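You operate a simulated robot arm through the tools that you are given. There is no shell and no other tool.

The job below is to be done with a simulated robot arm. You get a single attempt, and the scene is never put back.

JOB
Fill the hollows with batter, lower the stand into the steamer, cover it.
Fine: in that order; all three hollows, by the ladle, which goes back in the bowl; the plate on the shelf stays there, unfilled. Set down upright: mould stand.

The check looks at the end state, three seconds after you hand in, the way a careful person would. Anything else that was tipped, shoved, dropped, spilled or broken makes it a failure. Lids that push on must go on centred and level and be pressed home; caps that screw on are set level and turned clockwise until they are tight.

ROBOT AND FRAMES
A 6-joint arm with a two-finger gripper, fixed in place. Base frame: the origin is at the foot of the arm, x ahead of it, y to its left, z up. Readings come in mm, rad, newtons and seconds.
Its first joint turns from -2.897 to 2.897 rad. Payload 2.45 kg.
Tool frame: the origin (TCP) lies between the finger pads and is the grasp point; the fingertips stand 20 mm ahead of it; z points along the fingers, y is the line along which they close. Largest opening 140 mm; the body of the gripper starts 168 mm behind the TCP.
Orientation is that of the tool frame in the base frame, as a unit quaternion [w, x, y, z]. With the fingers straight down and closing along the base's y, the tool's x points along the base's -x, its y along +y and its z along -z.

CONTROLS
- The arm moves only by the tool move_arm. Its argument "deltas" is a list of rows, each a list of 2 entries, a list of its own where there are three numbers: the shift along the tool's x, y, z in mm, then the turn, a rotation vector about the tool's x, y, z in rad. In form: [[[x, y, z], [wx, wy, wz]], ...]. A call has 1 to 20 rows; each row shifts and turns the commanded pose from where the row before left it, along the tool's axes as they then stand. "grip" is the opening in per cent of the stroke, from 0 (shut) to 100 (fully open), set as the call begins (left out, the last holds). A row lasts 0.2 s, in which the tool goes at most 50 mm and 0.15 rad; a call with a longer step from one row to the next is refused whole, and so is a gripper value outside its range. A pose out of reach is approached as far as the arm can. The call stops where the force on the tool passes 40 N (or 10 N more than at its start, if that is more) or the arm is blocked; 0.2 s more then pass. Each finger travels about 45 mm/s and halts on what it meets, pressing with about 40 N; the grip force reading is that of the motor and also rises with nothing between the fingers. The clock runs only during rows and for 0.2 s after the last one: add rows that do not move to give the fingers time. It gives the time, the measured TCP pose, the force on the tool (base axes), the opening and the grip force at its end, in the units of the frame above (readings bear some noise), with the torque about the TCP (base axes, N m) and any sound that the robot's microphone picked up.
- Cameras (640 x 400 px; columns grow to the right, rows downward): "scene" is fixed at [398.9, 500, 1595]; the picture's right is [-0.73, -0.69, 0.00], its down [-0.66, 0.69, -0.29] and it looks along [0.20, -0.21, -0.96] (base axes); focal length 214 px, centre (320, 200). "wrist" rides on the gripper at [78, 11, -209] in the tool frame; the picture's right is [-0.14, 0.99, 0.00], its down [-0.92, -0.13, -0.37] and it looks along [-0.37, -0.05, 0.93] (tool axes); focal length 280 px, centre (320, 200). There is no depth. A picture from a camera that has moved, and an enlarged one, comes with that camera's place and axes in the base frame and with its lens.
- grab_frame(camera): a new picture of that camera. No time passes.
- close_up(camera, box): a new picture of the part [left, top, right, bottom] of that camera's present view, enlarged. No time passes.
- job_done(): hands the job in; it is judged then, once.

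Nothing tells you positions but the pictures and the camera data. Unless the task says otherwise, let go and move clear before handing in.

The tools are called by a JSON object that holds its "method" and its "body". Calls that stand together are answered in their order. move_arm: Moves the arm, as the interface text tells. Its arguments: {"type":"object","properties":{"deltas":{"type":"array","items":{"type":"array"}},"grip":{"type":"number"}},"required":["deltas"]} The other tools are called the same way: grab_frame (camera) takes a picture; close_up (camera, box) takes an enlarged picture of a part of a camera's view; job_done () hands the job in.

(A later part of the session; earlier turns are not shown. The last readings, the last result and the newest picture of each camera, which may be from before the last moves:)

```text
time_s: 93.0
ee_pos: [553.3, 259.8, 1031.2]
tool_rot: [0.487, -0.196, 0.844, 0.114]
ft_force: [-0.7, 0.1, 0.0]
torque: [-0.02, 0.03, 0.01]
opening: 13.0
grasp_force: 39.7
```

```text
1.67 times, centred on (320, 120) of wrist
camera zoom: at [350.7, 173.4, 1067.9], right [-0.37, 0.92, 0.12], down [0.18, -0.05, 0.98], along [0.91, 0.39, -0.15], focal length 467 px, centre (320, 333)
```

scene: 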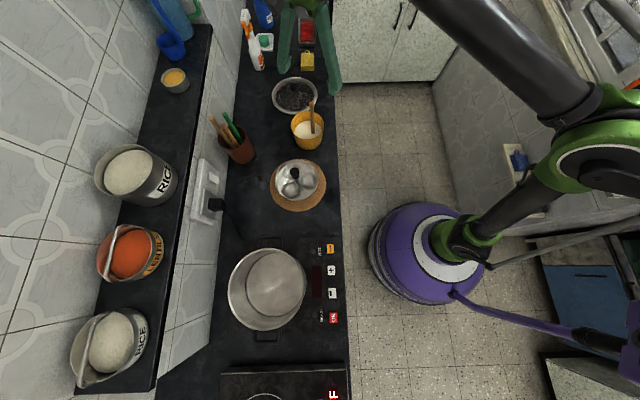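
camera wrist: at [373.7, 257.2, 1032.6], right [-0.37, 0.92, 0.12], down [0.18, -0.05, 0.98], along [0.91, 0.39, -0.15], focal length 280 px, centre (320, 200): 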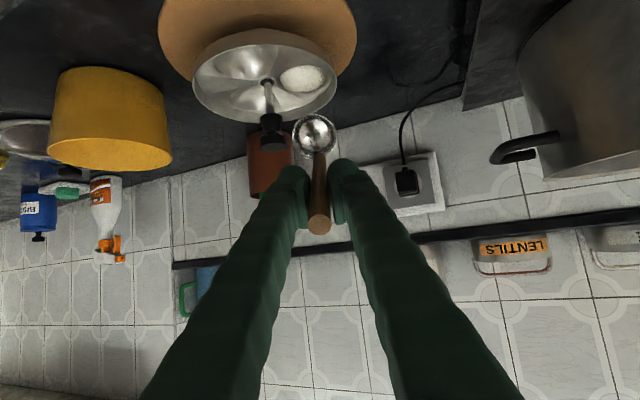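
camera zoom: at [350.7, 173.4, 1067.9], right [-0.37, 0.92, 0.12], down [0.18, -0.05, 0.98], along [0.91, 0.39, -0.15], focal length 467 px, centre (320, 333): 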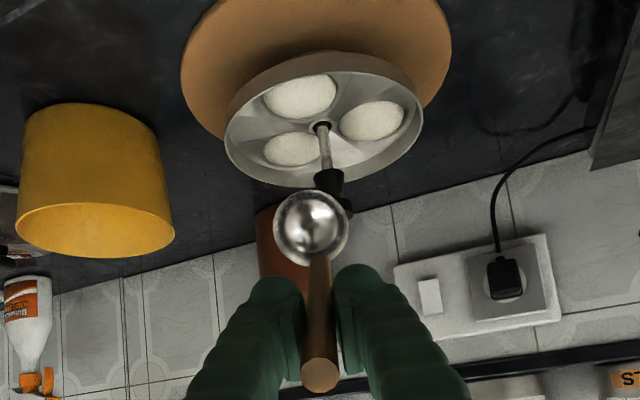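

All three hollows are filled and the plate is clean. I'll lift away, return the ladle upright and take it back to the bowl.

{"method": "move_arm", "body": {"deltas": [[[-8, 0, -4.6], [0, 0, 0]], [[-13.9, 0, -8], [0, 0, 0]], [[-13.9, 0, -8], [0, 0, 0]], [[-6, 0, -3.4], [0, 0, 0]], [[-13.12, 0, 6.24], [0, 0.105, 0]], [[-13.12, 0, 6.24], [0, 0.105, 0]], [[-13.12, 0, 6.24], [0, 0.105, 0]], [[-13.12, 0, 6.24], [0, 0.105, 0]], [[-13.12, 0, 6.24], [0, 0.105, 0]], [[-13.12, 0, 6.24], [0, 0.105, 0]], [[-13.12, 0, 6.24], [0, 0.105, 0]], [[-13.12, 0, 6.24], [0, 0.105, 0]], [[-13.12, 0, 6.24], [0, 0.105, 0]], [[-13.12, 0, 6.24], [0, 0.105, 0]], [[0, 0, 0], [0, 0, 0]]]}}

{"method": "close_up", "body": {"camera": "scene", "box": [250, 80, 350, 230]}}

```text
time_s: 96.2
ee_pos: [677.5, 320.5, 1097.1]
tool_rot: [-0.003, -0.225, 0.974, 0.001]
ft_force: [0.5, 0.1, -0.7]
torque: [0.02, -0.01, -0.02]
opening: 13.0
grasp_force: 39.4
```

```text
2.67 times, centred on (300, 155) of scene
camera zoom: at [398.9, 500.0, 1595.0], right [-0.73, -0.69, 0.0], down [-0.66, 0.69, -0.29], along [0.2, -0.21, -0.96], focal length 572 px, centre (373, 320)
```

zoom: 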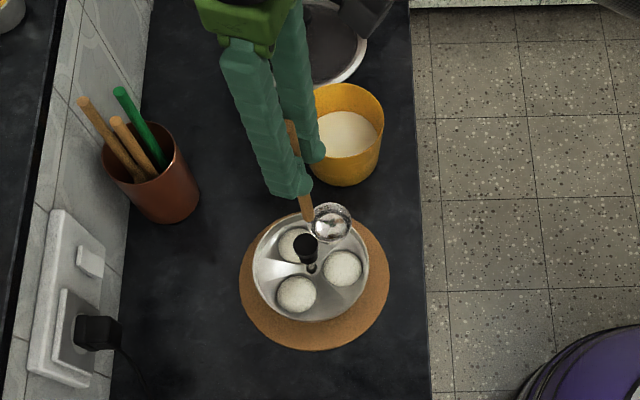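

{"method": "move_arm", "body": {"deltas": [[[-3.96, -13.43, 0], [0, -0.006, 0]], [[-6.5, -22.06, 0], [0, 0, 0]], [[-6.5, -22.06, 0], [0, 0, 0]], [[-6.5, -22.06, 0], [0, 0, 0]], [[-6.5, -22.06, 0], [0, 0, 0]], [[-6.5, -22.06, 0], [0, 0, 0]], [[-6.5, -22.06, 0], [0, 0, 0]], [[-6.5, -22.06, 0], [0, 0, 0]], [[-3.96, -13.43, 0], [0, 0, 0]], [[-2.4, -8.15, 0], [0, 0, 0]], [[0, 0, 0], [0, 0, 0]], [[0, 0, 15], [0, 0, 0]], [[0, 0, 18], [0, 0, 0]], [[0, 0, 18], [0, 0, 0]], [[0, 0, 15], [0, 0, 0]], [[0, 0, 0], [0, 0, 0]]]}}

{"method": "close_up", "body": {"camera": "wrist", "box": [230, 60, 410, 240]}}

```text
time_s: 99.6
ee_pos: [810.8, 176.6, 1032.1]
tool_rot: [0.001, -0.226, 0.974, 0.001]
ft_force: [-0.3, 0.0, -1.0]
torque: [0.06, -0.01, 0.01]
opening: 13.0
grasp_force: 39.8
```

```text
2.22 times, centred on (320, 150) of wrist
camera zoom: at [735.6, 151.8, 1240.4], right [-0.31, 0.95, 0.0], down [0.88, 0.29, 0.37], along [0.35, 0.12, -0.93], focal length 623 px, centre (320, 311)
```

zoom: 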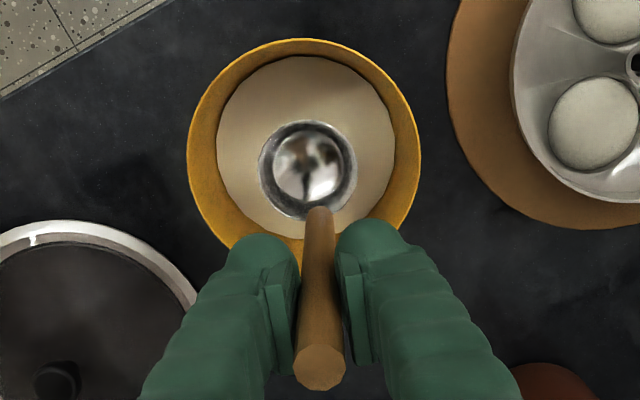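

I'll lower the ladle into the bowl to its original resting height, about z=954.

{"method": "move_arm", "body": {"deltas": [[[0, 0, 12], [0, 0, 0]], [[0, 0, 12], [0, 0, 0]], [[0, 0, 10], [0, 0, 0]], [[0, 0, 8], [0, 0, 0]], [[0, 0, 8], [0, 0, 0]], [[0, 0, 8], [0, 0, 0]], [[0, 0, 7], [0, 0, 0]], [[0, 0, 5], [0, 0, 0]], [[0, 0, 4], [0, 0, 0]], [[0, 0, 3], [0, 0, 0]], [[0, 0, 0], [0, 0, 0]], [[0, 0, 0], [0, 0, 0]]]}}

{"method": "close_up", "body": {"camera": "wrist", "box": [230, 60, 410, 240]}}

```text
time_s: 102.2
ee_pos: [810.4, 176.5, 956.4]
tool_rot: [0.002, -0.225, 0.974, 0.001]
ft_force: [5.1, 2.2, 31.1]
torque: [0.02, 0.03, 0.0]
opening: 13.0
grasp_force: 39.3
```

```text
2.22 times, centred on (320, 150) of wrist
camera zoom: at [734.6, 151.7, 1164.2], right [-0.31, 0.95, 0.0], down [0.88, 0.29, 0.37], along [0.35, 0.12, -0.93], focal length 623 px, centre (320, 311)
```

zoom: 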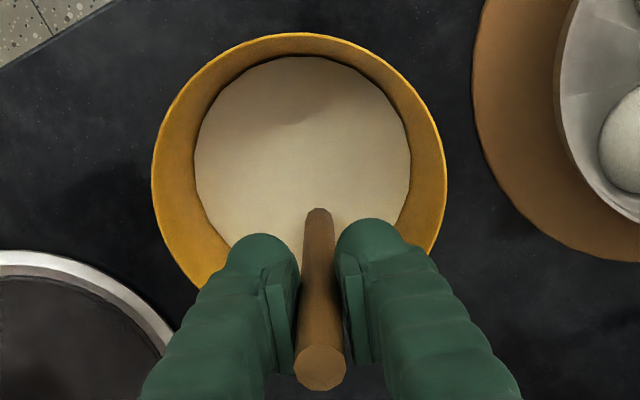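

The cup has met the bowl's bottom, and I'm reading about 31 N. I'll ease up slightly before releasing.

{"method": "move_arm", "body": {"deltas": [[[0, 0, -1.2], [0, 0, 0]], [[0, 0, 0], [0, 0, 0]]]}}

```text
time_s: 102.8
ee_pos: [810.4, 175.3, 954.5]
tool_rot: [0.0, -0.225, 0.974, 0.001]
ft_force: [-1.4, -0.3, 2.2]
torque: [-0.05, 0.16, 0.0]
opening: 12.9
grasp_force: 39.9
```

Now it's just resting, at about 2 N. I'll open the fingers partway and see how the ladle stands.

{"method": "move_arm", "body": {"deltas": [[[0, 0, 0], [0, 0, 0]], [[0, 0, 0], [0, 0, 0]], [[0, 0, 0], [0, 0, 0]], [[0, 0, 0], [0, 0, 0]], [[0, 0, 0], [0, 0, 0]]], "grip": 40}}

{"method": "close_up", "body": {"camera": "wrist", "box": [230, 60, 410, 240]}}

{"method": "close_up", "body": {"camera": "scene", "box": [270, 75, 350, 155]}}

```text
time_s: 104.0
ee_pos: [811.4, 175.0, 955.8]
tool_rot: [0.001, -0.225, 0.974, 0.001]
ft_force: [0.1, 0.8, -0.7]
torque: [-0.05, 0.0, 0.04]
opening: 56.0
grasp_force: 0.0
```

```text
2.22 times, centred on (320, 150) of wrist
camera zoom: at [735.5, 151.7, 1164.7], right [-0.31, 0.95, 0.0], down [0.88, 0.29, 0.37], along [0.35, 0.12, -0.93], focal length 623 px, centre (320, 311)
```

zoom: 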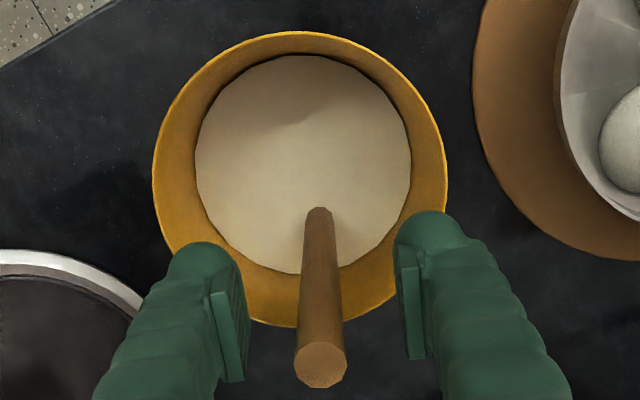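

```text
5.00 times, centred on (310, 115) of scene
camera zoom: at [398.9, 500.0, 1595.0], right [-0.73, -0.69, 0.0], down [-0.66, 0.69, -0.29], along [0.2, -0.21, -0.96], focal length 1072 px, centre (370, 625)
```

zoom: 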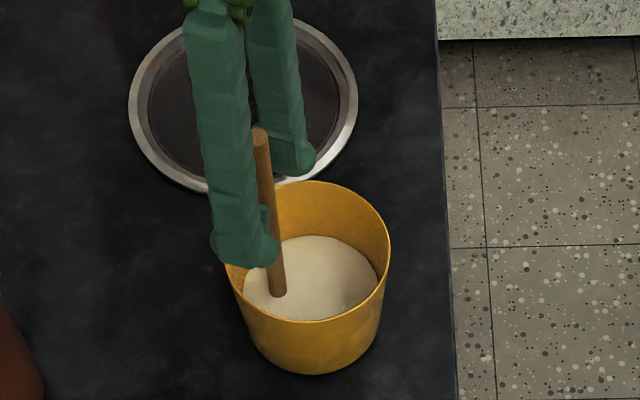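

The ladle stands upright in the bowl. I'll retreat straight up.

{"method": "move_arm", "body": {"deltas": [[[0, 0, -20], [0, 0, 0]], [[0, 0, -35], [0, 0, 0]], [[0, 0, -40], [0, 0, 0]], [[0, 0, -40], [0, 0, 0]], [[0, 0, -25], [0, 0, 0]], [[0, 0, 0], [0, 0, 0]]]}}

{"method": "close_up", "body": {"camera": "scene", "box": [250, 80, 350, 230]}}

{"method": "grab_frame", "body": {"camera": "wrist"}}

```text
time_s: 105.4
ee_pos: [812.4, 173.2, 1114.9]
tool_rot: [0.0, -0.225, 0.974, 0.002]
ft_force: [0.1, 0.1, 0.3]
torque: [0.05, -0.03, 0.0]
opening: 56.0
grasp_force: 0.1
```

```text
2.67 times, centred on (300, 155) of scene
camera zoom: at [398.9, 500.0, 1595.0], right [-0.73, -0.69, 0.0], down [-0.66, 0.69, -0.29], along [0.2, -0.21, -0.96], focal length 572 px, centre (373, 320)
```

zoom: 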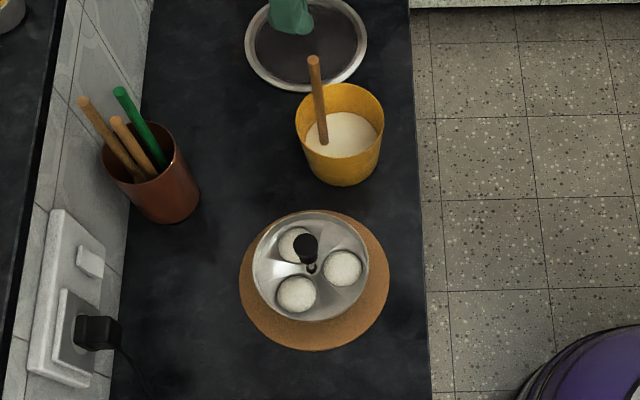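

```text
taken
camera wrist: at [736.9, 148.9, 1324.4], right [-0.31, 0.95, 0.0], down [0.88, 0.29, 0.37], along [0.35, 0.12, -0.93], focal length 280 px, centre (320, 200)
```

wrist: 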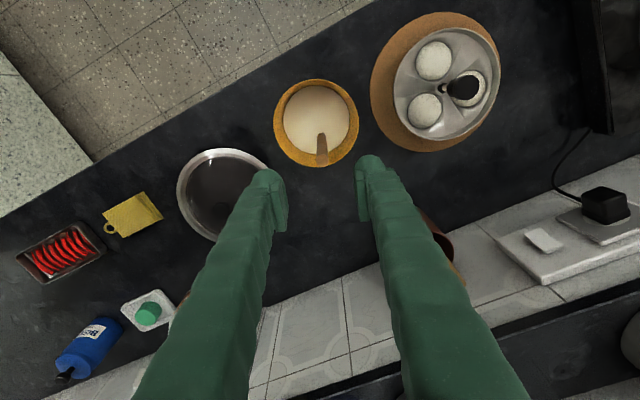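

The ladle is back in the bowl, upright. Next I'll inspect the steamer pot from above to measure it before moving the stand.

{"method": "move_arm", "body": {"deltas": [[[12.1, 40.4, -2.5], [0, 0, 0]], [[12.1, 40.4, -2.5], [0, 0, 0]], [[12.1, 40.4, -2.5], [0, 0, 0]], [[12.1, 40.4, -2.5], [0, 0, 0]], [[12.1, 40.4, -2.5], [0, 0, 0]], [[12.1, 40.4, -2.5], [0, 0, 0]], [[12.1, 40.4, -2.5], [0, 0, 0]], [[12.1, 40.4, -2.5], [0, 0, 0]], [[12.1, 40.4, -2.5], [0, 0, 0]], [[12.1, 40.4, -2.5], [0, 0, 0]], [[12.1, 40.4, -2.5], [0, 0, 0]], [[12.1, 40.4, -2.5], [0, 0, 0]], [[12.1, 40.4, -2.5], [0, 0, 0]], [[12.1, 40.4, -2.5], [0, 0, 0]], [[0, 0, 0], [0, 0, -0.125]], [[0, 0, 0], [0, 0, -0.125]], [[0, 0, 0], [0, 0, -0.125]], [[0, 0, 0], [0, 0, -0.125]], [[0, 0, 0], [0, 0, 0]]]}}

{"method": "grab_frame", "body": {"camera": "wrist"}}

{"method": "grab_frame", "body": {"camera": "scene"}}

```text
time_s: 109.4
ee_pos: [411.0, 607.5, 1150.3]
tool_rot: [0.001, -0.46, 0.888, 0.001]
ft_force: [-0.6, -0.2, 0.8]
torque: [0.03, 0.02, 0.01]
opening: 56.1
grasp_force: 0.0
```

```text
taken
camera wrist: at [355.3, 550.4, 1359.3], right [-0.73, 0.68, 0.0], down [0.63, 0.68, 0.37], along [0.25, 0.27, -0.93], focal length 280 px, centre (320, 200)
```

wrist: 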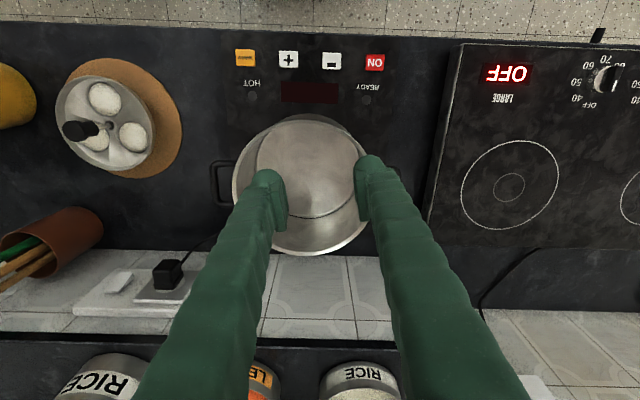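

```text
taken
```

scene: 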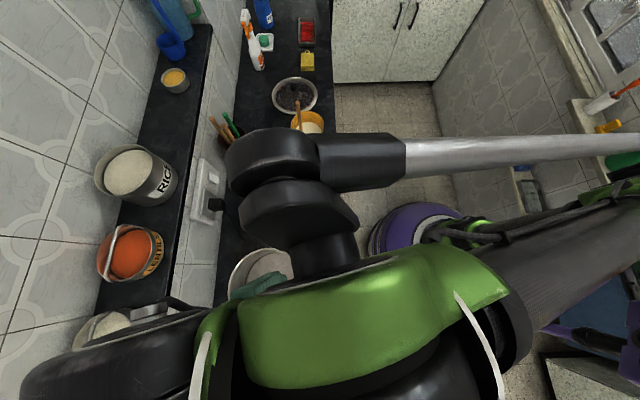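

The pot is open and its floor is visible. I'll zoom in for rim and floor measurements.

{"method": "close_up", "body": {"camera": "wrist", "box": [200, 90, 420, 270]}}

```text
2.22 times, centred on (310, 180) of wrist
camera zoom: at [355.3, 550.4, 1359.3], right [-0.73, 0.68, 0.0], down [0.63, 0.68, 0.37], along [0.25, 0.27, -0.93], focal length 623 px, centre (342, 244)
```

zoom: 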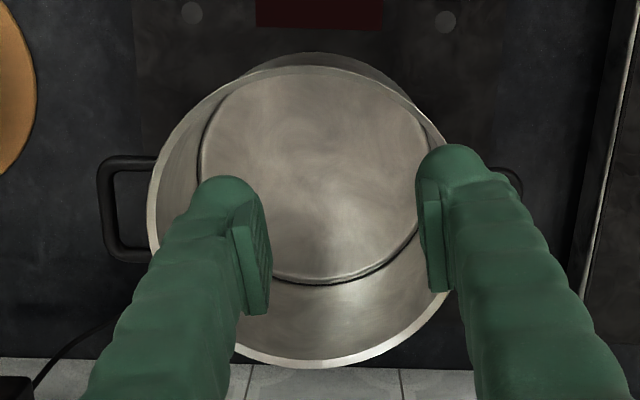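

The fingers hide part of the rim, so I'll move outward to look at the pot from almost straight above.

{"method": "move_arm", "body": {"deltas": [[[-40, 0, 0], [0, 0, 0]], [[-40, 0, 0], [0, 0, 0]], [[-40, 0, 0], [0, 0, 0]], [[0, 0, 0], [0, 0, 0]]]}}

{"method": "grab_frame", "body": {"camera": "wrist"}}

{"method": "close_up", "body": {"camera": "wrist", "box": [200, 20, 420, 180]}}

```text
time_s: 110.4
ee_pos: [482.0, 707.9, 1154.4]
tool_rot: [0.001, -0.459, 0.888, 0.0]
ft_force: [0.1, 0.1, -1.0]
torque: [0.04, -0.02, -0.02]
opening: 56.0
grasp_force: 0.0
```

```text
taken
camera wrist: at [427.2, 649.6, 1362.5], right [-0.73, 0.68, 0.0], down [0.64, 0.68, 0.37], along [0.25, 0.27, -0.93], focal length 280 px, centre (320, 200)
```

wrist: 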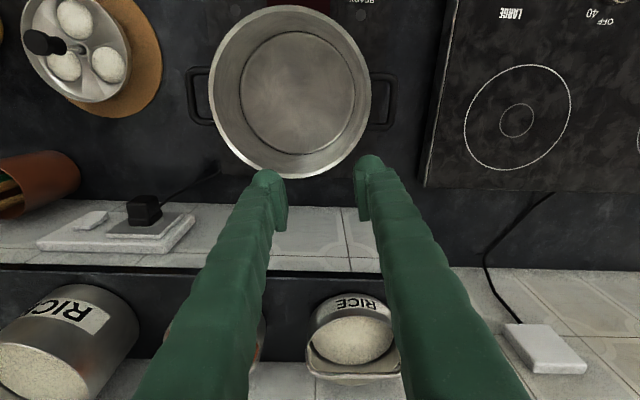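

```text
2.50 times, centred on (310, 100) of wrist
camera zoom: at [427.2, 649.6, 1362.5], right [-0.73, 0.68, 0.0], down [0.64, 0.68, 0.37], along [0.25, 0.27, -0.93], focal length 701 px, centre (345, 450)
```

zoom: 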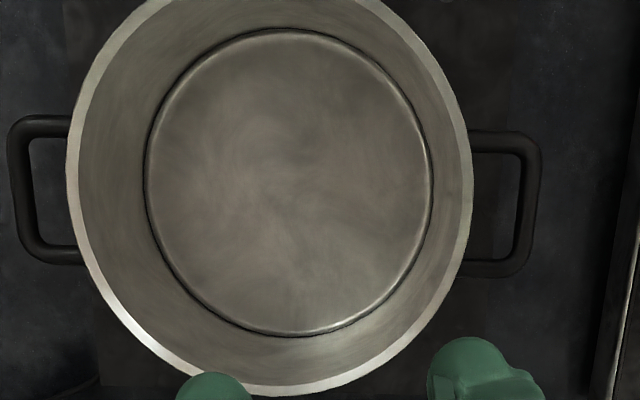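

The pot's rim is at z≈998, with its centre near (464, 634) and an inner diameter of about 185 mm. Its floor is at about z=880. The stand is 164 mm wide, so it fits. I'll go above the stand's knob.

{"method": "move_arm", "body": {"deltas": [[[19.15, -37.3, 11.4], [0, 0, 0]], [[19.15, -37.3, 11.4], [0, 0, 0]], [[19.15, -37.3, 11.4], [0, 0, 0]], [[19.15, -37.3, 11.4], [0, 0, 0]], [[19.15, -37.3, 11.4], [0, 0, 0]], [[19.15, -37.3, 11.4], [0, 0, 0]], [[19.15, -37.3, 11.4], [0, 0, 0]], [[19.15, -37.3, 11.4], [0, 0, 0]], [[19.15, -37.3, 11.4], [0, 0, 0]], [[19.15, -37.3, 11.4], [0, 0, 0]], [[0, 0, 0], [0, 0, 0]]]}}

{"method": "grab_frame", "body": {"camera": "wrist"}}

{"method": "close_up", "body": {"camera": "wrist", "box": [240, 80, 400, 240]}}

```text
time_s: 112.8
ee_pos: [674.1, 335.9, 1037.4]
tool_rot: [0.0, -0.46, 0.888, 0.0]
ft_force: [0.2, -0.1, 0.2]
torque: [0.04, 0.02, 0.01]
opening: 56.2
grasp_force: 0.1
```

```text
taken
camera wrist: at [618.8, 278.5, 1245.4], right [-0.73, 0.68, 0.0], down [0.64, 0.68, 0.37], along [0.25, 0.27, -0.93], focal length 280 px, centre (320, 200)
```

wrist: 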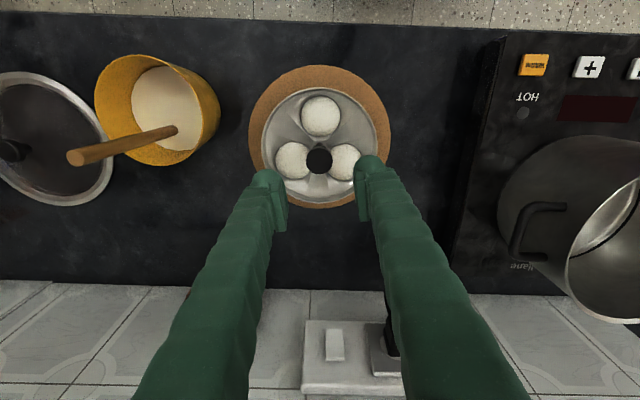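

```text
2.50 times, centred on (320, 160) of wrist
camera zoom: at [618.8, 278.5, 1245.4], right [-0.73, 0.68, 0.0], down [0.64, 0.68, 0.37], along [0.25, 0.27, -0.93], focal length 701 px, centre (320, 300)
```

zoom: 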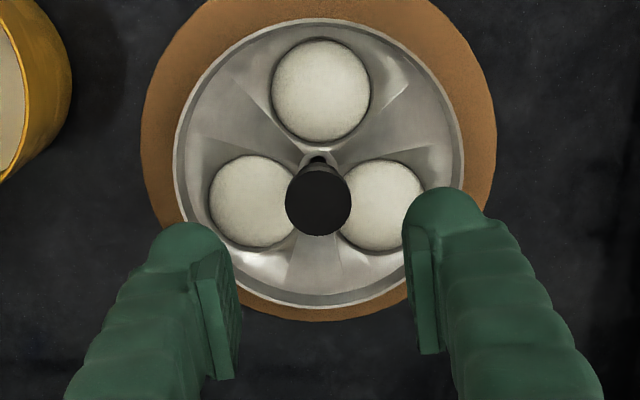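

All three hollows are clearly full. The knob is about 3 mm off along -x, so I'll correct that and descend around it.

{"method": "move_arm", "body": {"deltas": [[[-3.3, -0.8, 25], [0, 0, 0]], [[0, 0, 35], [0, 0, 0]], [[0, 0, 30], [0, 0, 0]], [[0, 0, 20], [0, 0, 0]], [[0, 0, 0], [0, 0, 0]]]}}

{"method": "grab_frame", "body": {"camera": "wrist"}}

{"method": "close_up", "body": {"camera": "wrist", "box": [240, 120, 400, 280]}}

{"method": "close_up", "body": {"camera": "scene", "box": [250, 120, 370, 240]}}

```text
time_s: 114.0
ee_pos: [678.5, 339.7, 926.1]
tool_rot: [0.001, -0.46, 0.888, 0.0]
ft_force: [0.1, -0.1, 0.4]
torque: [-0.02, -0.03, -0.01]
opening: 56.0
grasp_force: 0.0
```

```text
taken
camera wrist: at [623.5, 281.6, 1134.3], right [-0.73, 0.68, 0.0], down [0.64, 0.68, 0.37], along [0.25, 0.27, -0.93], focal length 280 px, centre (320, 200)
```

wrist: 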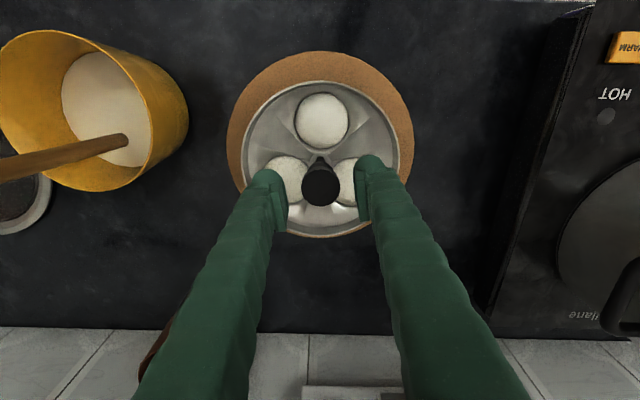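

```text
2.50 times, centred on (320, 200) of wrist
camera zoom: at [623.5, 281.6, 1134.3], right [-0.73, 0.68, 0.0], down [0.64, 0.68, 0.37], along [0.25, 0.27, -0.93], focal length 701 px, centre (320, 200)
```

zoom: 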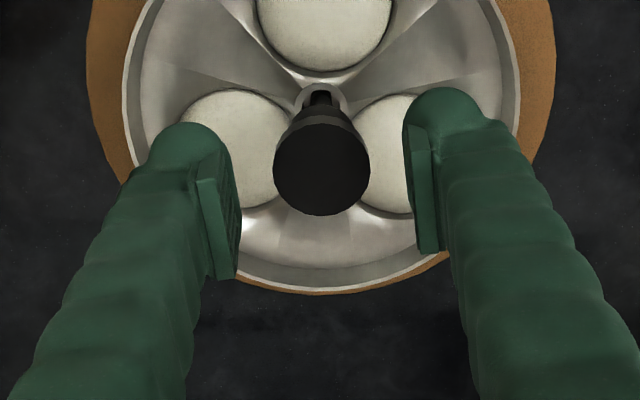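

```text
3.33 times, centred on (310, 180) of scene
camera zoom: at [398.9, 500.0, 1595.0], right [-0.73, -0.69, 0.0], down [-0.66, 0.69, -0.29], along [0.2, -0.21, -0.96], focal length 715 px, centre (353, 267)
```

zoom: 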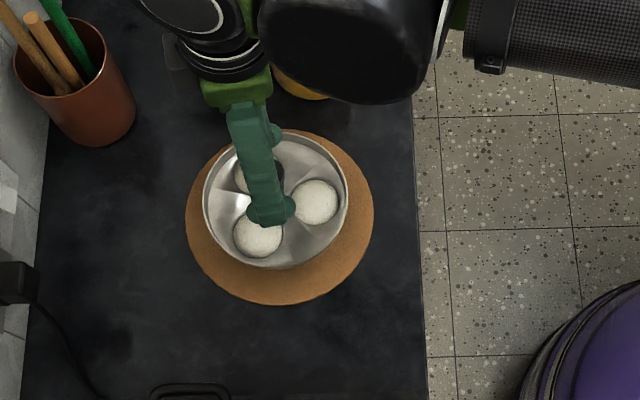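

The knob is centred between the fingers. I'll descend 20 mm more and close on it.

{"method": "move_arm", "body": {"deltas": [[[0.5, 0, 10], [0, 0, 0]], [[0, 0, 10], [0, 0, 0]], [[0, 0, 0], [0, 0, 0]]]}}

{"method": "move_arm", "body": {"deltas": [[[0, 0, 0], [0, 0, 0]], [[0, 0, 0], [0, 0, 0]], [[0, 0, 0], [0, 0, 0]], [[0, 0, 0], [0, 0, 0]], [[0, 0, 0], [0, 0, 0]]], "grip": 0}}

{"method": "close_up", "body": {"camera": "wrist", "box": [200, 80, 440, 280]}}

```text
time_s: 114.8
ee_pos: [677.9, 337.4, 907.4]
tool_rot: [0.0, -0.459, 0.888, 0.001]
ft_force: [1.2, 0.0, 0.0]
torque: [0.01, -0.02, -0.03]
opening: 55.9
grasp_force: 0.1
```

```text
time_s: 116.0
ee_pos: [677.2, 336.1, 907.4]
tool_rot: [0.001, -0.459, 0.888, 0.001]
ft_force: [-2.2, -0.2, -0.5]
torque: [0.02, 0.02, -0.05]
opening: 26.8
grasp_force: 40.2
```

```text
2.00 times, centred on (320, 180) of wrist
camera zoom: at [622.1, 280.0, 1115.6], right [-0.73, 0.68, 0.0], down [0.64, 0.68, 0.37], along [0.25, 0.27, -0.93], focal length 561 px, centre (320, 240)
```

zoom: 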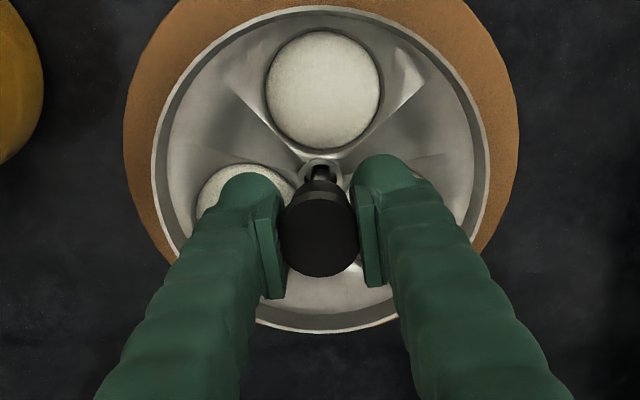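

The fingers closed at 27 mm, on the neck just under the knob's wider top, which gives a secure hold. I'll lift a little and check.

{"method": "move_arm", "body": {"deltas": [[[0, 0, -3], [0, 0, 0]], [[0, 0, -5], [0, 0, 0]], [[0, 0, -6], [0, 0, 0]], [[0, 0, -6], [0, 0, 0]], [[0, 0, 0], [0, 0, 0]], [[0, 0, 0], [0, 0, 0]]]}}

{"method": "close_up", "body": {"camera": "wrist", "box": [200, 80, 440, 280]}}

{"method": "close_up", "body": {"camera": "scene", "box": [250, 120, 370, 240]}}

```text
time_s: 117.4
ee_pos: [677.1, 337.7, 927.6]
tool_rot: [0.0, -0.46, 0.888, 0.0]
ft_force: [-0.3, 0.4, -2.7]
torque: [0.0, -0.01, -0.01]
opening: 26.5
grasp_force: 39.9
```

```text
2.00 times, centred on (320, 180) of wrist
camera zoom: at [621.4, 280.1, 1135.3], right [-0.73, 0.68, 0.0], down [0.64, 0.68, 0.37], along [0.25, 0.27, -0.93], focal length 561 px, centre (320, 240)
```

zoom: 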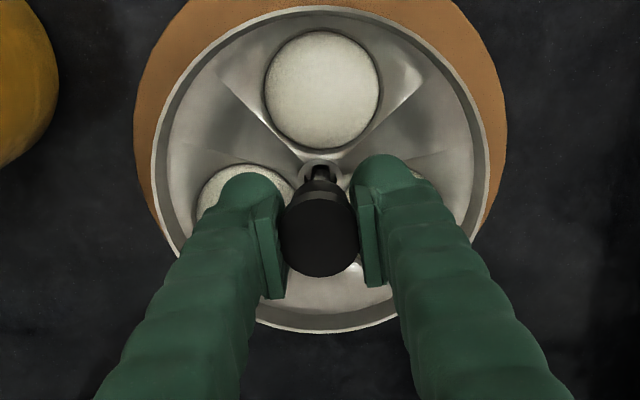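

```text
3.33 times, centred on (310, 180) of scene
camera zoom: at [398.9, 500.0, 1595.0], right [-0.73, -0.69, 0.0], down [-0.66, 0.69, -0.29], along [0.2, -0.21, -0.96], focal length 715 px, centre (353, 267)
```

zoom: 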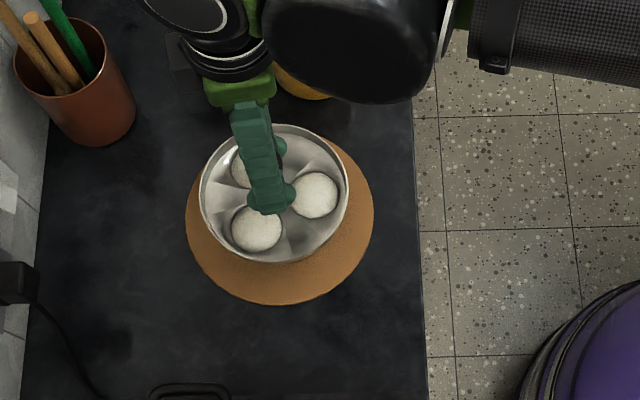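

The stand lifts cleanly and stays level. I'll raise it well above the pot rim.

{"method": "move_arm", "body": {"deltas": [[[0, 0, -12], [0, 0, 0]], [[0, 0, -20], [0, 0, 0]], [[0, 0, -25], [0, 0, 0]], [[0, 0, -25], [0, 0, 0]], [[0, 0, -25], [0, 0, 0]], [[0, 0, -25], [0, 0, 0]], [[0, 0, -25], [0, 0, 0]], [[0, 0, -25], [0, 0, 0]], [[0, 0, -18], [0, 0, 0]], [[0, 0, -10], [0, 0, 0]], [[0, 0, 0], [0, 0, 0]]]}}

{"method": "grab_frame", "body": {"camera": "wrist"}}

{"method": "close_up", "body": {"camera": "scene", "box": [200, 100, 380, 360]}}

```text
time_s: 119.8
ee_pos: [674.8, 337.9, 1137.1]
tool_rot: [0.001, -0.46, 0.888, 0.001]
ft_force: [0.1, -0.3, -3.5]
torque: [0.03, 0.0, 0.03]
opening: 26.2
grasp_force: 39.8
```

```text
taken
camera wrist: at [619.6, 280.2, 1346.3], right [-0.73, 0.68, 0.0], down [0.64, 0.68, 0.37], along [0.25, 0.27, -0.93], focal length 280 px, centre (320, 200)
```

wrist: 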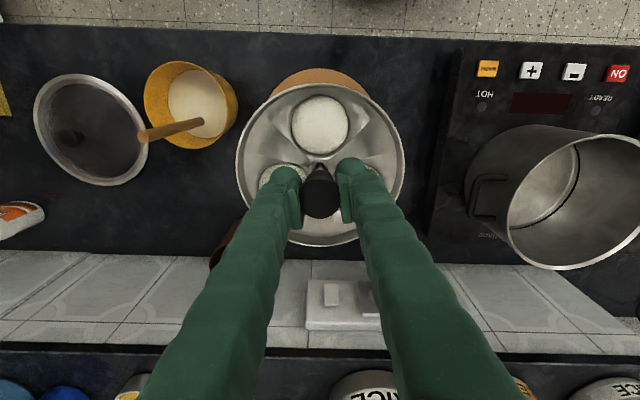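

```text
1.54 times, centred on (290, 230) of scene
camera zoom: at [398.9, 500.0, 1595.0], right [-0.73, -0.69, 0.0], down [-0.66, 0.69, -0.29], along [0.2, -0.21, -0.96], focal length 330 px, centre (366, 154)
```

zoom: 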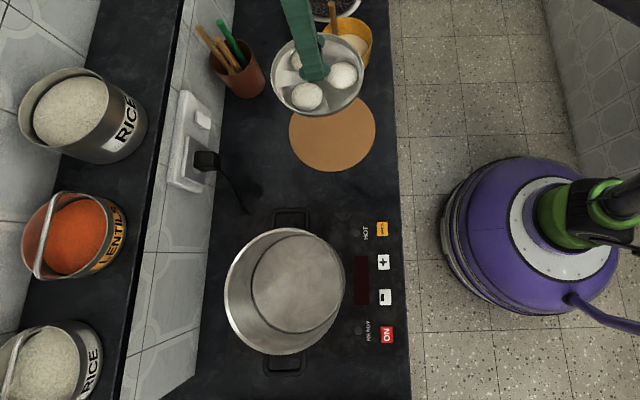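

The stand is level in the air. I'll measure the pot again, now that the scene camera sees it unobstructed.

{"method": "close_up", "body": {"camera": "scene", "box": [215, 235, 325, 345]}}

{"method": "close_up", "body": {"camera": "wrist", "box": [440, 100, 640, 290]}}

```text
3.64 times, centred on (270, 290) of scene
camera zoom: at [398.9, 500.0, 1595.0], right [-0.73, -0.69, 0.0], down [-0.66, 0.69, -0.29], along [0.2, -0.21, -0.96], focal length 780 px, centre (502, -127)
```

zoom: 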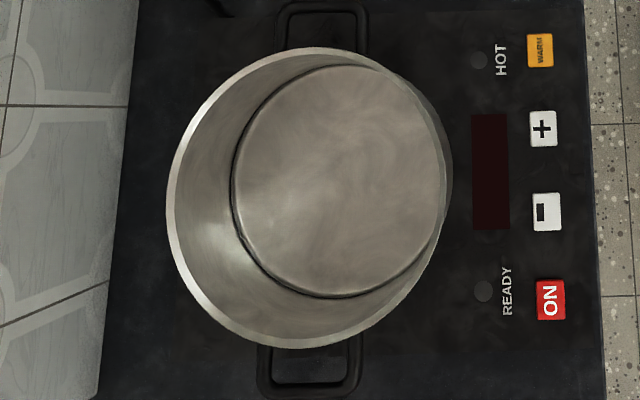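

```text
2.11 times, centred on (540, 195) of wrist
camera zoom: at [619.6, 280.2, 1346.3], right [-0.73, 0.68, 0.0], down [0.64, 0.68, 0.37], along [0.25, 0.27, -0.93], focal length 590 px, centre (-143, 210)
```

zoom: 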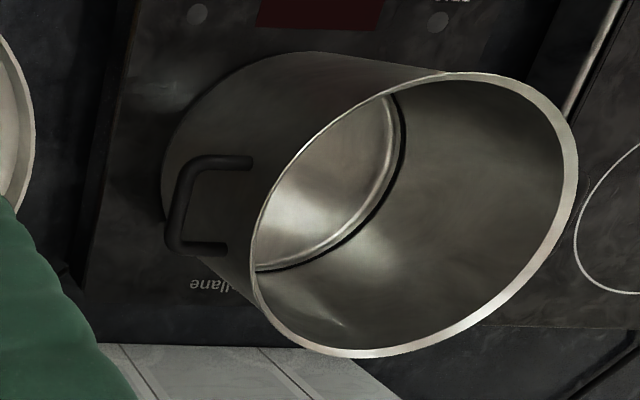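

The pot's centre comes out at about (464, 634.7) from three views, with the rim at z≈998. I'll carry the stand level to above the pot.

{"method": "move_arm", "body": {"deltas": [[[-3.29, 9.44, 0], [0, 0, 0]], [[-5.92, 17.0, 0], [0, 0, 0]], [[-8.22, 23.6, 0], [0, 0, 0]], [[-8.22, 23.6, 0], [0, 0, 0]], [[-8.22, 23.6, 0], [0, 0, 0]], [[-8.22, 23.6, 0], [0, 0, 0]], [[-8.22, 23.6, 0], [0, 0, 0]], [[-8.22, 23.6, 0], [0, 0, 0]], [[-8.22, 23.6, 0], [0, 0, 0]], [[-8.22, 23.6, 0], [0, 0, 0]], [[-8.22, 23.6, 0], [0, 0, 0]], [[-8.22, 23.6, 0], [0, 0, 0]], [[-8.22, 23.6, 0], [0, 0, 0]], [[-8.22, 23.6, 0], [0, 0, 0]], [[-6.58, 18.9, 0], [0, 0, 0]], [[-3.95, 11.33, 0], [0, 0, 0]], [[-1.78, 5.1, 0], [0, 0, 0]], [[0, 0, 0], [0, 0, 0]], [[0, 0, 0], [0, 0, 0]]]}}

{"method": "grab_frame", "body": {"camera": "wrist"}}

{"method": "close_up", "body": {"camera": "scene", "box": [200, 200, 380, 380]}}

```text
time_s: 123.8
ee_pos: [464.6, 634.4, 1136.3]
tool_rot: [0.001, -0.459, 0.888, 0.0]
ft_force: [-0.7, 0.1, -3.6]
torque: [0.05, 0.02, -0.01]
opening: 26.3
grasp_force: 40.1
```

```text
taken
camera wrist: at [409.5, 577.6, 1345.9], right [-0.73, 0.68, 0.0], down [0.64, 0.68, 0.37], along [0.25, 0.27, -0.93], focal length 280 px, centre (320, 200)
```

wrist: 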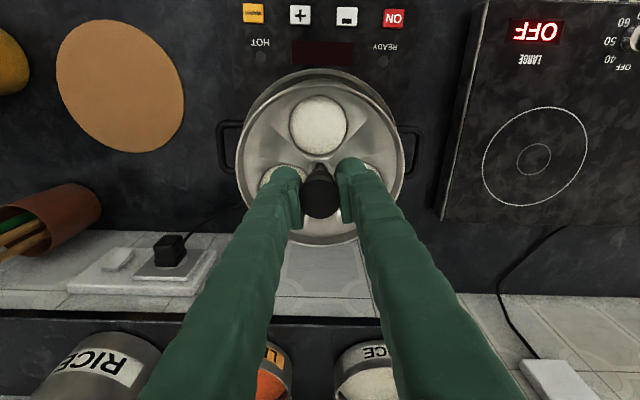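

```text
2.22 times, centred on (290, 290) of scene
camera zoom: at [398.9, 500.0, 1595.0], right [-0.73, -0.69, 0.0], down [-0.66, 0.69, -0.29], along [0.2, -0.21, -0.96], focal length 477 px, centre (387, 0)
```

zoom: 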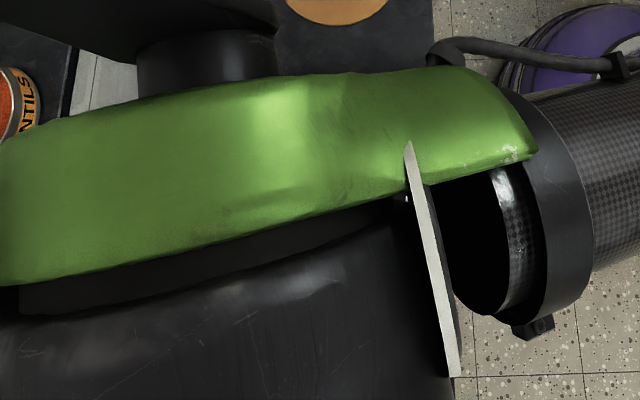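

The arm blocks the scene camera here, so I'll judge the centring from the wrist view.

{"method": "close_up", "body": {"camera": "wrist", "box": [210, 60, 430, 260]}}

```text
2.00 times, centred on (320, 160) of wrist
camera zoom: at [409.5, 577.6, 1345.9], right [-0.73, 0.68, 0.0], down [0.64, 0.68, 0.37], along [0.25, 0.27, -0.93], focal length 561 px, centre (320, 280)
```

zoom: 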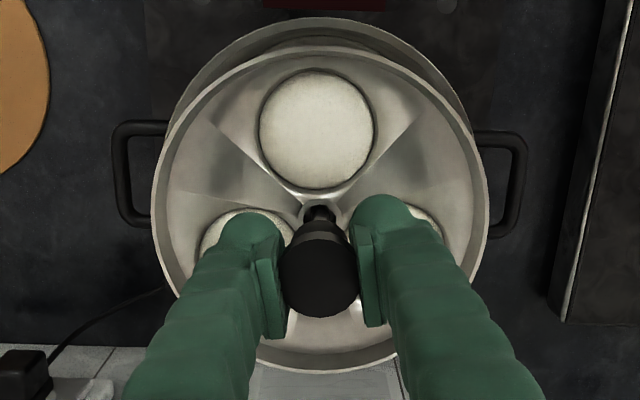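

The near rim appears at row 17 against a predicted 16, and left and right are symmetric, so the stand is centred within a couple of millimetres. I'll lower it slowly.

{"method": "move_arm", "body": {"deltas": [[[0, 0, 6], [0, 0, 0]], [[0, 0, 8], [0, 0, 0]], [[0, 0, 8], [0, 0, 0]], [[0, 0, 8], [0, 0, 0]], [[0, 0, 8], [0, 0, 0]], [[0, 0, 8], [0, 0, 0]], [[0, 0, 6], [0, 0, 0]], [[0, 0, 0], [0, 0, 0]]]}}

{"method": "close_up", "body": {"camera": "wrist", "box": [210, 60, 430, 260]}}

```text
time_s: 125.6
ee_pos: [464.0, 634.9, 1085.0]
tool_rot: [0.001, -0.46, 0.888, -0.001]
ft_force: [0.1, -0.4, -2.2]
torque: [0.02, 0.03, 0.0]
opening: 26.4
grasp_force: 39.8
```

```text
2.00 times, centred on (320, 160) of wrist
camera zoom: at [408.9, 576.8, 1293.8], right [-0.73, 0.68, 0.0], down [0.64, 0.68, 0.37], along [0.25, 0.27, -0.93], focal length 561 px, centre (320, 280)
```

zoom: 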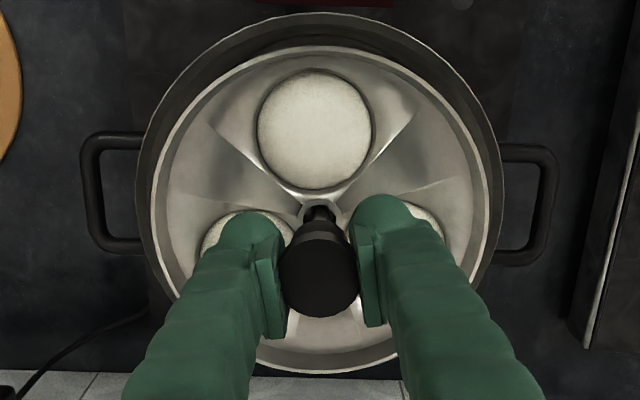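

It's symmetric left and right. Continuing down.

{"method": "move_arm", "body": {"deltas": [[[0, 0, 5], [0, 0, 0]], [[0, 0, 7], [0, 0, 0]], [[0, 0, 7], [0, 0, 0]], [[0, 0, 7], [0, 0, 0]], [[0, 0, 6], [0, 0, 0]], [[0, 0, 5], [0, 0, 0]], [[0, 0, 0], [0, 0, 0]]]}}

{"method": "close_up", "body": {"camera": "wrist", "box": [200, 40, 440, 280]}}

```text
time_s: 127.2
ee_pos: [464.3, 634.6, 1048.4]
tool_rot: [0.001, -0.46, 0.888, 0.001]
ft_force: [-0.3, 0.2, -3.3]
torque: [-0.01, 0.0, -0.02]
opening: 26.2
grasp_force: 39.9
```

```text
1.67 times, centred on (320, 160) of wrist
camera zoom: at [409.5, 577.6, 1257.0], right [-0.73, 0.68, 0.0], down [0.64, 0.68, 0.37], along [0.25, 0.27, -0.93], focal length 467 px, centre (320, 267)
```

zoom: 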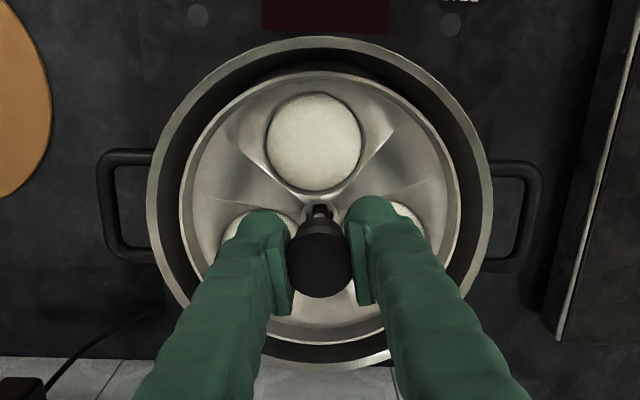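

The pot rim is concentric with the tool to within about 1 mm. I'll keep lowering until it touches the floor.

{"method": "move_arm", "body": {"deltas": [[[0, 0, 5], [0, 0, 0]], [[0, 0, 6], [0, 0, 0]], [[0, 0, 6], [0, 0, 0]], [[0, 0, 6], [0, 0, 0]], [[0, 0, 5], [0, 0, 0]], [[0, 0, 4], [0, 0, 0]], [[0, 0, 3], [0, 0, 0]], [[0, 0, 0], [0, 0, 0]]]}}

{"method": "close_up", "body": {"camera": "wrist", "box": [200, 40, 440, 280]}}

```text
time_s: 129.0
ee_pos: [463.8, 634.9, 1012.2]
tool_rot: [0.001, -0.459, 0.888, 0.0]
ft_force: [-1.0, 0.2, -4.0]
torque: [0.02, -0.01, 0.01]
opening: 26.0
grasp_force: 39.9
```

```text
1.67 times, centred on (320, 160) of wrist
camera zoom: at [409.3, 578.2, 1220.7], right [-0.73, 0.68, 0.0], down [0.64, 0.68, 0.37], along [0.25, 0.27, -0.93], focal length 467 px, centre (320, 267)
```

zoom: 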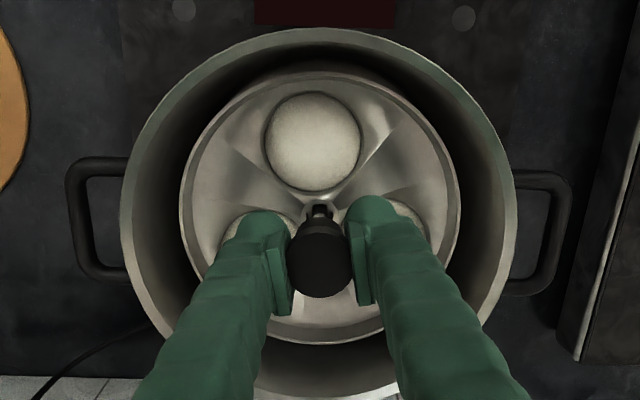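

It's still hanging free. I'll go down in small steps until contact.

{"method": "move_arm", "body": {"deltas": [[[0, 0, 3], [0, 0, 0]], [[0, 0, 3], [0, 0, 0]], [[0, 0, 3], [0, 0, 0]], [[0, 0, 2.5], [0, 0, 0]], [[0, 0, 2], [0, 0, 0]], [[0, 0, 0], [0, 0, 0]]]}}

```text
time_s: 130.4
ee_pos: [464.1, 635.4, 999.0]
tool_rot: [0.001, -0.459, 0.888, 0.0]
ft_force: [-0.2, 0.8, -3.7]
torque: [0.0, 0.0, 0.02]
opening: 26.1
grasp_force: 40.1
```

{"method": "move_arm", "body": {"deltas": [[[0, 0, 2], [0, 0, 0]], [[0, 0, 2], [0, 0, 0]], [[0, 0, 2], [0, 0, 0]], [[0, 0, 2], [0, 0, 0]], [[0, 0, 0], [0, 0, 0]]]}}

{"method": "close_up", "body": {"camera": "wrist", "box": [200, 40, 440, 280]}}

```text
time_s: 131.6
ee_pos: [463.1, 635.8, 991.1]
tool_rot: [0.0, -0.46, 0.888, 0.0]
ft_force: [-0.5, -0.2, -3.6]
torque: [-0.01, 0.03, 0.01]
opening: 26.1
grasp_force: 39.8
```

```text
1.67 times, centred on (320, 160) of wrist
camera zoom: at [408.5, 578.8, 1199.1], right [-0.73, 0.68, 0.0], down [0.64, 0.68, 0.37], along [0.25, 0.27, -0.93], focal length 467 px, centre (320, 267)
```

zoom: 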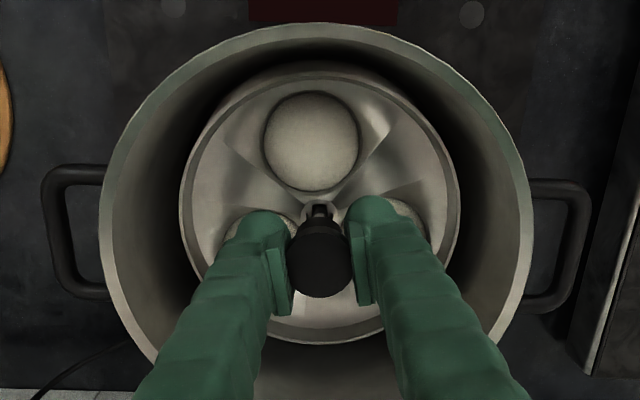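

{"method": "move_arm", "body": {"deltas": [[[0, 0, 2], [0, 0, 0]], [[0, 0, 2], [0, 0, 0]], [[0, 0, 2], [0, 0, 0]], [[0, 0, 2], [0, 0, 0]], [[0, 0, 0], [0, 0, 0]]]}}

```text
time_s: 132.8
ee_pos: [464.8, 634.5, 983.3]
tool_rot: [0.001, -0.46, 0.888, 0.001]
ft_force: [0.1, 0.4, -4.4]
torque: [0.02, 0.0, 0.0]
opening: 26.0
grasp_force: 40.2
```

{"method": "move_arm", "body": {"deltas": [[[0, 0, 2], [0, 0, 0]], [[0, 0, 2], [0, 0, 0]], [[0, 0, 2], [0, 0, 0]], [[0, 0, 2], [0, 0, 0]], [[0, 0, 0], [0, 0, 0]]]}}

{"method": "close_up", "body": {"camera": "wrist", "box": [180, 20, 460, 300]}}

```text
time_s: 134.0
ee_pos: [465.2, 635.2, 974.6]
tool_rot: [0.001, -0.46, 0.888, 0.001]
ft_force: [0.5, 0.3, -3.8]
torque: [0.03, 0.0, 0.02]
opening: 25.8
grasp_force: 40.0
```

```text
1.43 times, centred on (320, 160) of wrist
camera zoom: at [409.4, 577.5, 1183.2], right [-0.73, 0.68, 0.0], down [0.64, 0.68, 0.37], along [0.25, 0.27, -0.93], focal length 401 px, centre (320, 257)
```

zoom: 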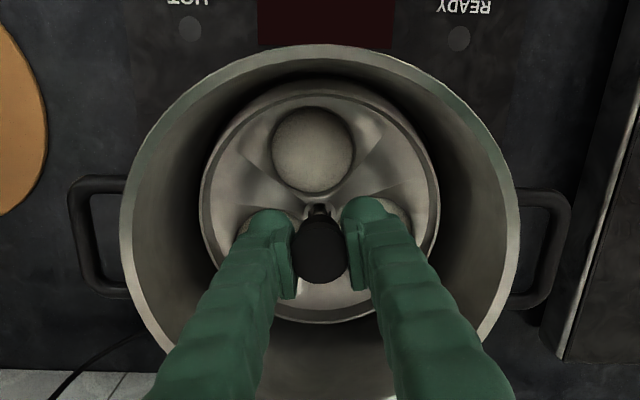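

{"method": "move_arm", "body": {"deltas": [[[0, 0, 2], [0, 0, 0]], [[0, 0, 2], [0, 0, 0]], [[0, 0, 2], [0, 0, 0]], [[0, 0, 2], [0, 0, 0]], [[0, 0, 2], [0, 0, 0]], [[0, 0, 0], [0, 0, 0]]]}}

```text
time_s: 135.2
ee_pos: [464.7, 634.5, 968.7]
tool_rot: [0.001, -0.46, 0.888, 0.0]
ft_force: [-3.3, -0.1, 15.3]
torque: [-0.09, 0.06, -0.09]
opening: 25.9
grasp_force: 40.1
stopped in row 5: the force on the tool passed its limit at 48 N (the readings are from after the stop); the commanded pose is now the measured one
```

The stand has reached the pot floor at TCP z≈968. I'll ease off the pressure and check that it's level before letting go.

{"method": "move_arm", "body": {"deltas": [[[0, 0, -0.5], [0, 0, 0]], [[0, 0, 0], [0, 0, 0]]]}}

{"method": "close_up", "body": {"camera": "wrist", "box": [180, 20, 460, 300]}}

```text
time_s: 135.8
ee_pos: [464.4, 634.7, 969.3]
tool_rot: [0.001, -0.46, 0.888, 0.001]
ft_force: [0.0, 3.0, 21.7]
torque: [0.02, -0.02, -0.06]
opening: 26.1
grasp_force: 39.7
```

```text
1.43 times, centred on (320, 160) of wrist
camera zoom: at [409.0, 577.3, 1177.4], right [-0.73, 0.68, 0.0], down [0.64, 0.68, 0.37], along [0.25, 0.27, -0.93], focal length 401 px, centre (320, 257)
```

zoom: 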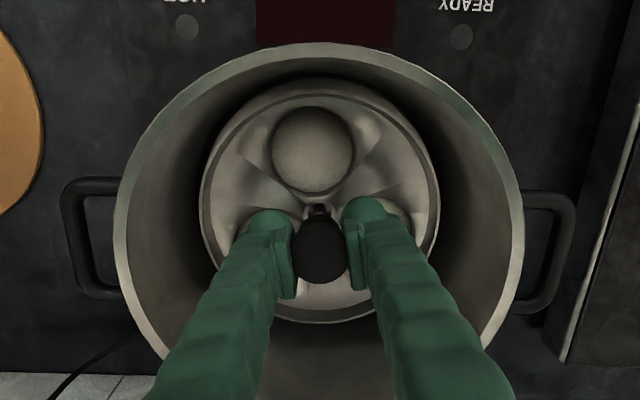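

{"method": "move_arm", "body": {"deltas": [[[0, 0, -0.8], [0, 0, 0]], [[0, 0, 0], [0, 0, 0]]]}}

```text
time_s: 136.4
ee_pos: [465.1, 635.2, 969.5]
tool_rot: [0.002, -0.459, 0.888, 0.0]
ft_force: [0.5, -0.3, -2.7]
torque: [0.01, -0.04, 0.02]
opening: 26.0
grasp_force: 39.2
```

That's about zero contact, so I'll settle it 0.3 mm down and open the fingers.

{"method": "move_arm", "body": {"deltas": [[[0, 0, 0.3], [0, 0, 0]], [[0, 0, 0], [0, 0, 0]]]}}

{"method": "move_arm", "body": {"deltas": [[[0, 0, 0], [0, 0, 0]], [[0, 0, 0], [0, 0, 0]], [[0, 0, 0], [0, 0, 0]], [[0, 0, 0], [0, 0, 0]]], "grip": 42}}

{"method": "close_up", "body": {"camera": "wrist", "box": [180, 20, 460, 300]}}

```text
time_s: 137.0
ee_pos: [464.6, 635.6, 969.3]
tool_rot: [0.002, -0.459, 0.888, 0.001]
ft_force: [-1.0, 0.2, -0.4]
torque: [-0.02, -0.02, -0.02]
opening: 26.0
grasp_force: 40.0
```

```text
time_s: 138.0
ee_pos: [465.0, 634.9, 968.8]
tool_rot: [0.002, -0.46, 0.888, 0.001]
ft_force: [-0.7, 0.2, 0.9]
torque: [-0.01, -0.02, 0.01]
opening: 58.8
grasp_force: 0.0
```

```text
1.43 times, centred on (320, 160) of wrist
camera zoom: at [410.0, 577.7, 1177.6], right [-0.73, 0.68, 0.0], down [0.64, 0.68, 0.37], along [0.25, 0.27, -0.93], focal length 401 px, centre (320, 257)
```

zoom: 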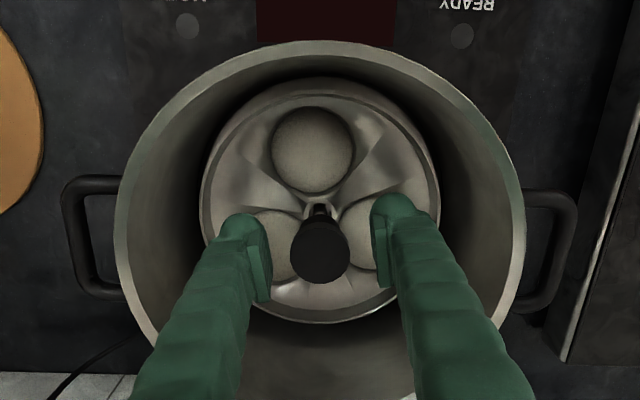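

The stand stands level in the pot, released. I'll retreat straight up.

{"method": "move_arm", "body": {"deltas": [[[0, 0, -10], [0, 0, 0]], [[0, 0, -20], [0, 0, 0]], [[0, 0, -30], [0, 0, 0]], [[0, 0, -40], [0, 0, 0]], [[0, 0, -40], [0, 0, 0]], [[0, 0, -40], [0, 0, 0]], [[0, 0, 0], [0, 0, 0]]]}}

{"method": "close_up", "body": {"camera": "wrist", "box": [200, 40, 440, 280]}}

```text
time_s: 139.6
ee_pos: [460.8, 632.2, 1148.6]
tool_rot: [0.001, -0.459, 0.888, 0.001]
ft_force: [0.6, 0.6, 0.1]
torque: [-0.03, -0.03, -0.04]
opening: 58.8
grasp_force: 0.0
```

```text
1.67 times, centred on (320, 160) of wrist
camera zoom: at [406.8, 575.3, 1356.6], right [-0.73, 0.68, 0.0], down [0.64, 0.68, 0.37], along [0.25, 0.27, -0.93], focal length 467 px, centre (320, 267)
```

zoom: 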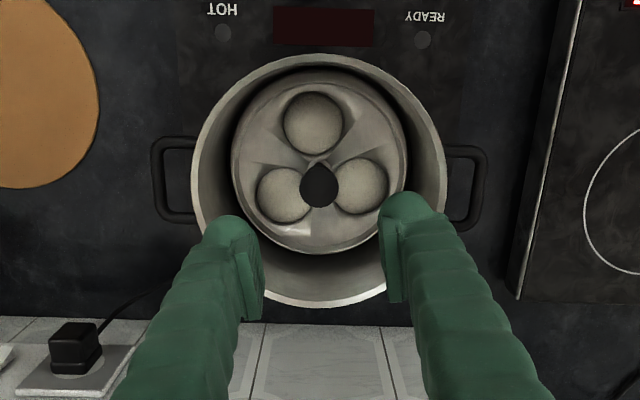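

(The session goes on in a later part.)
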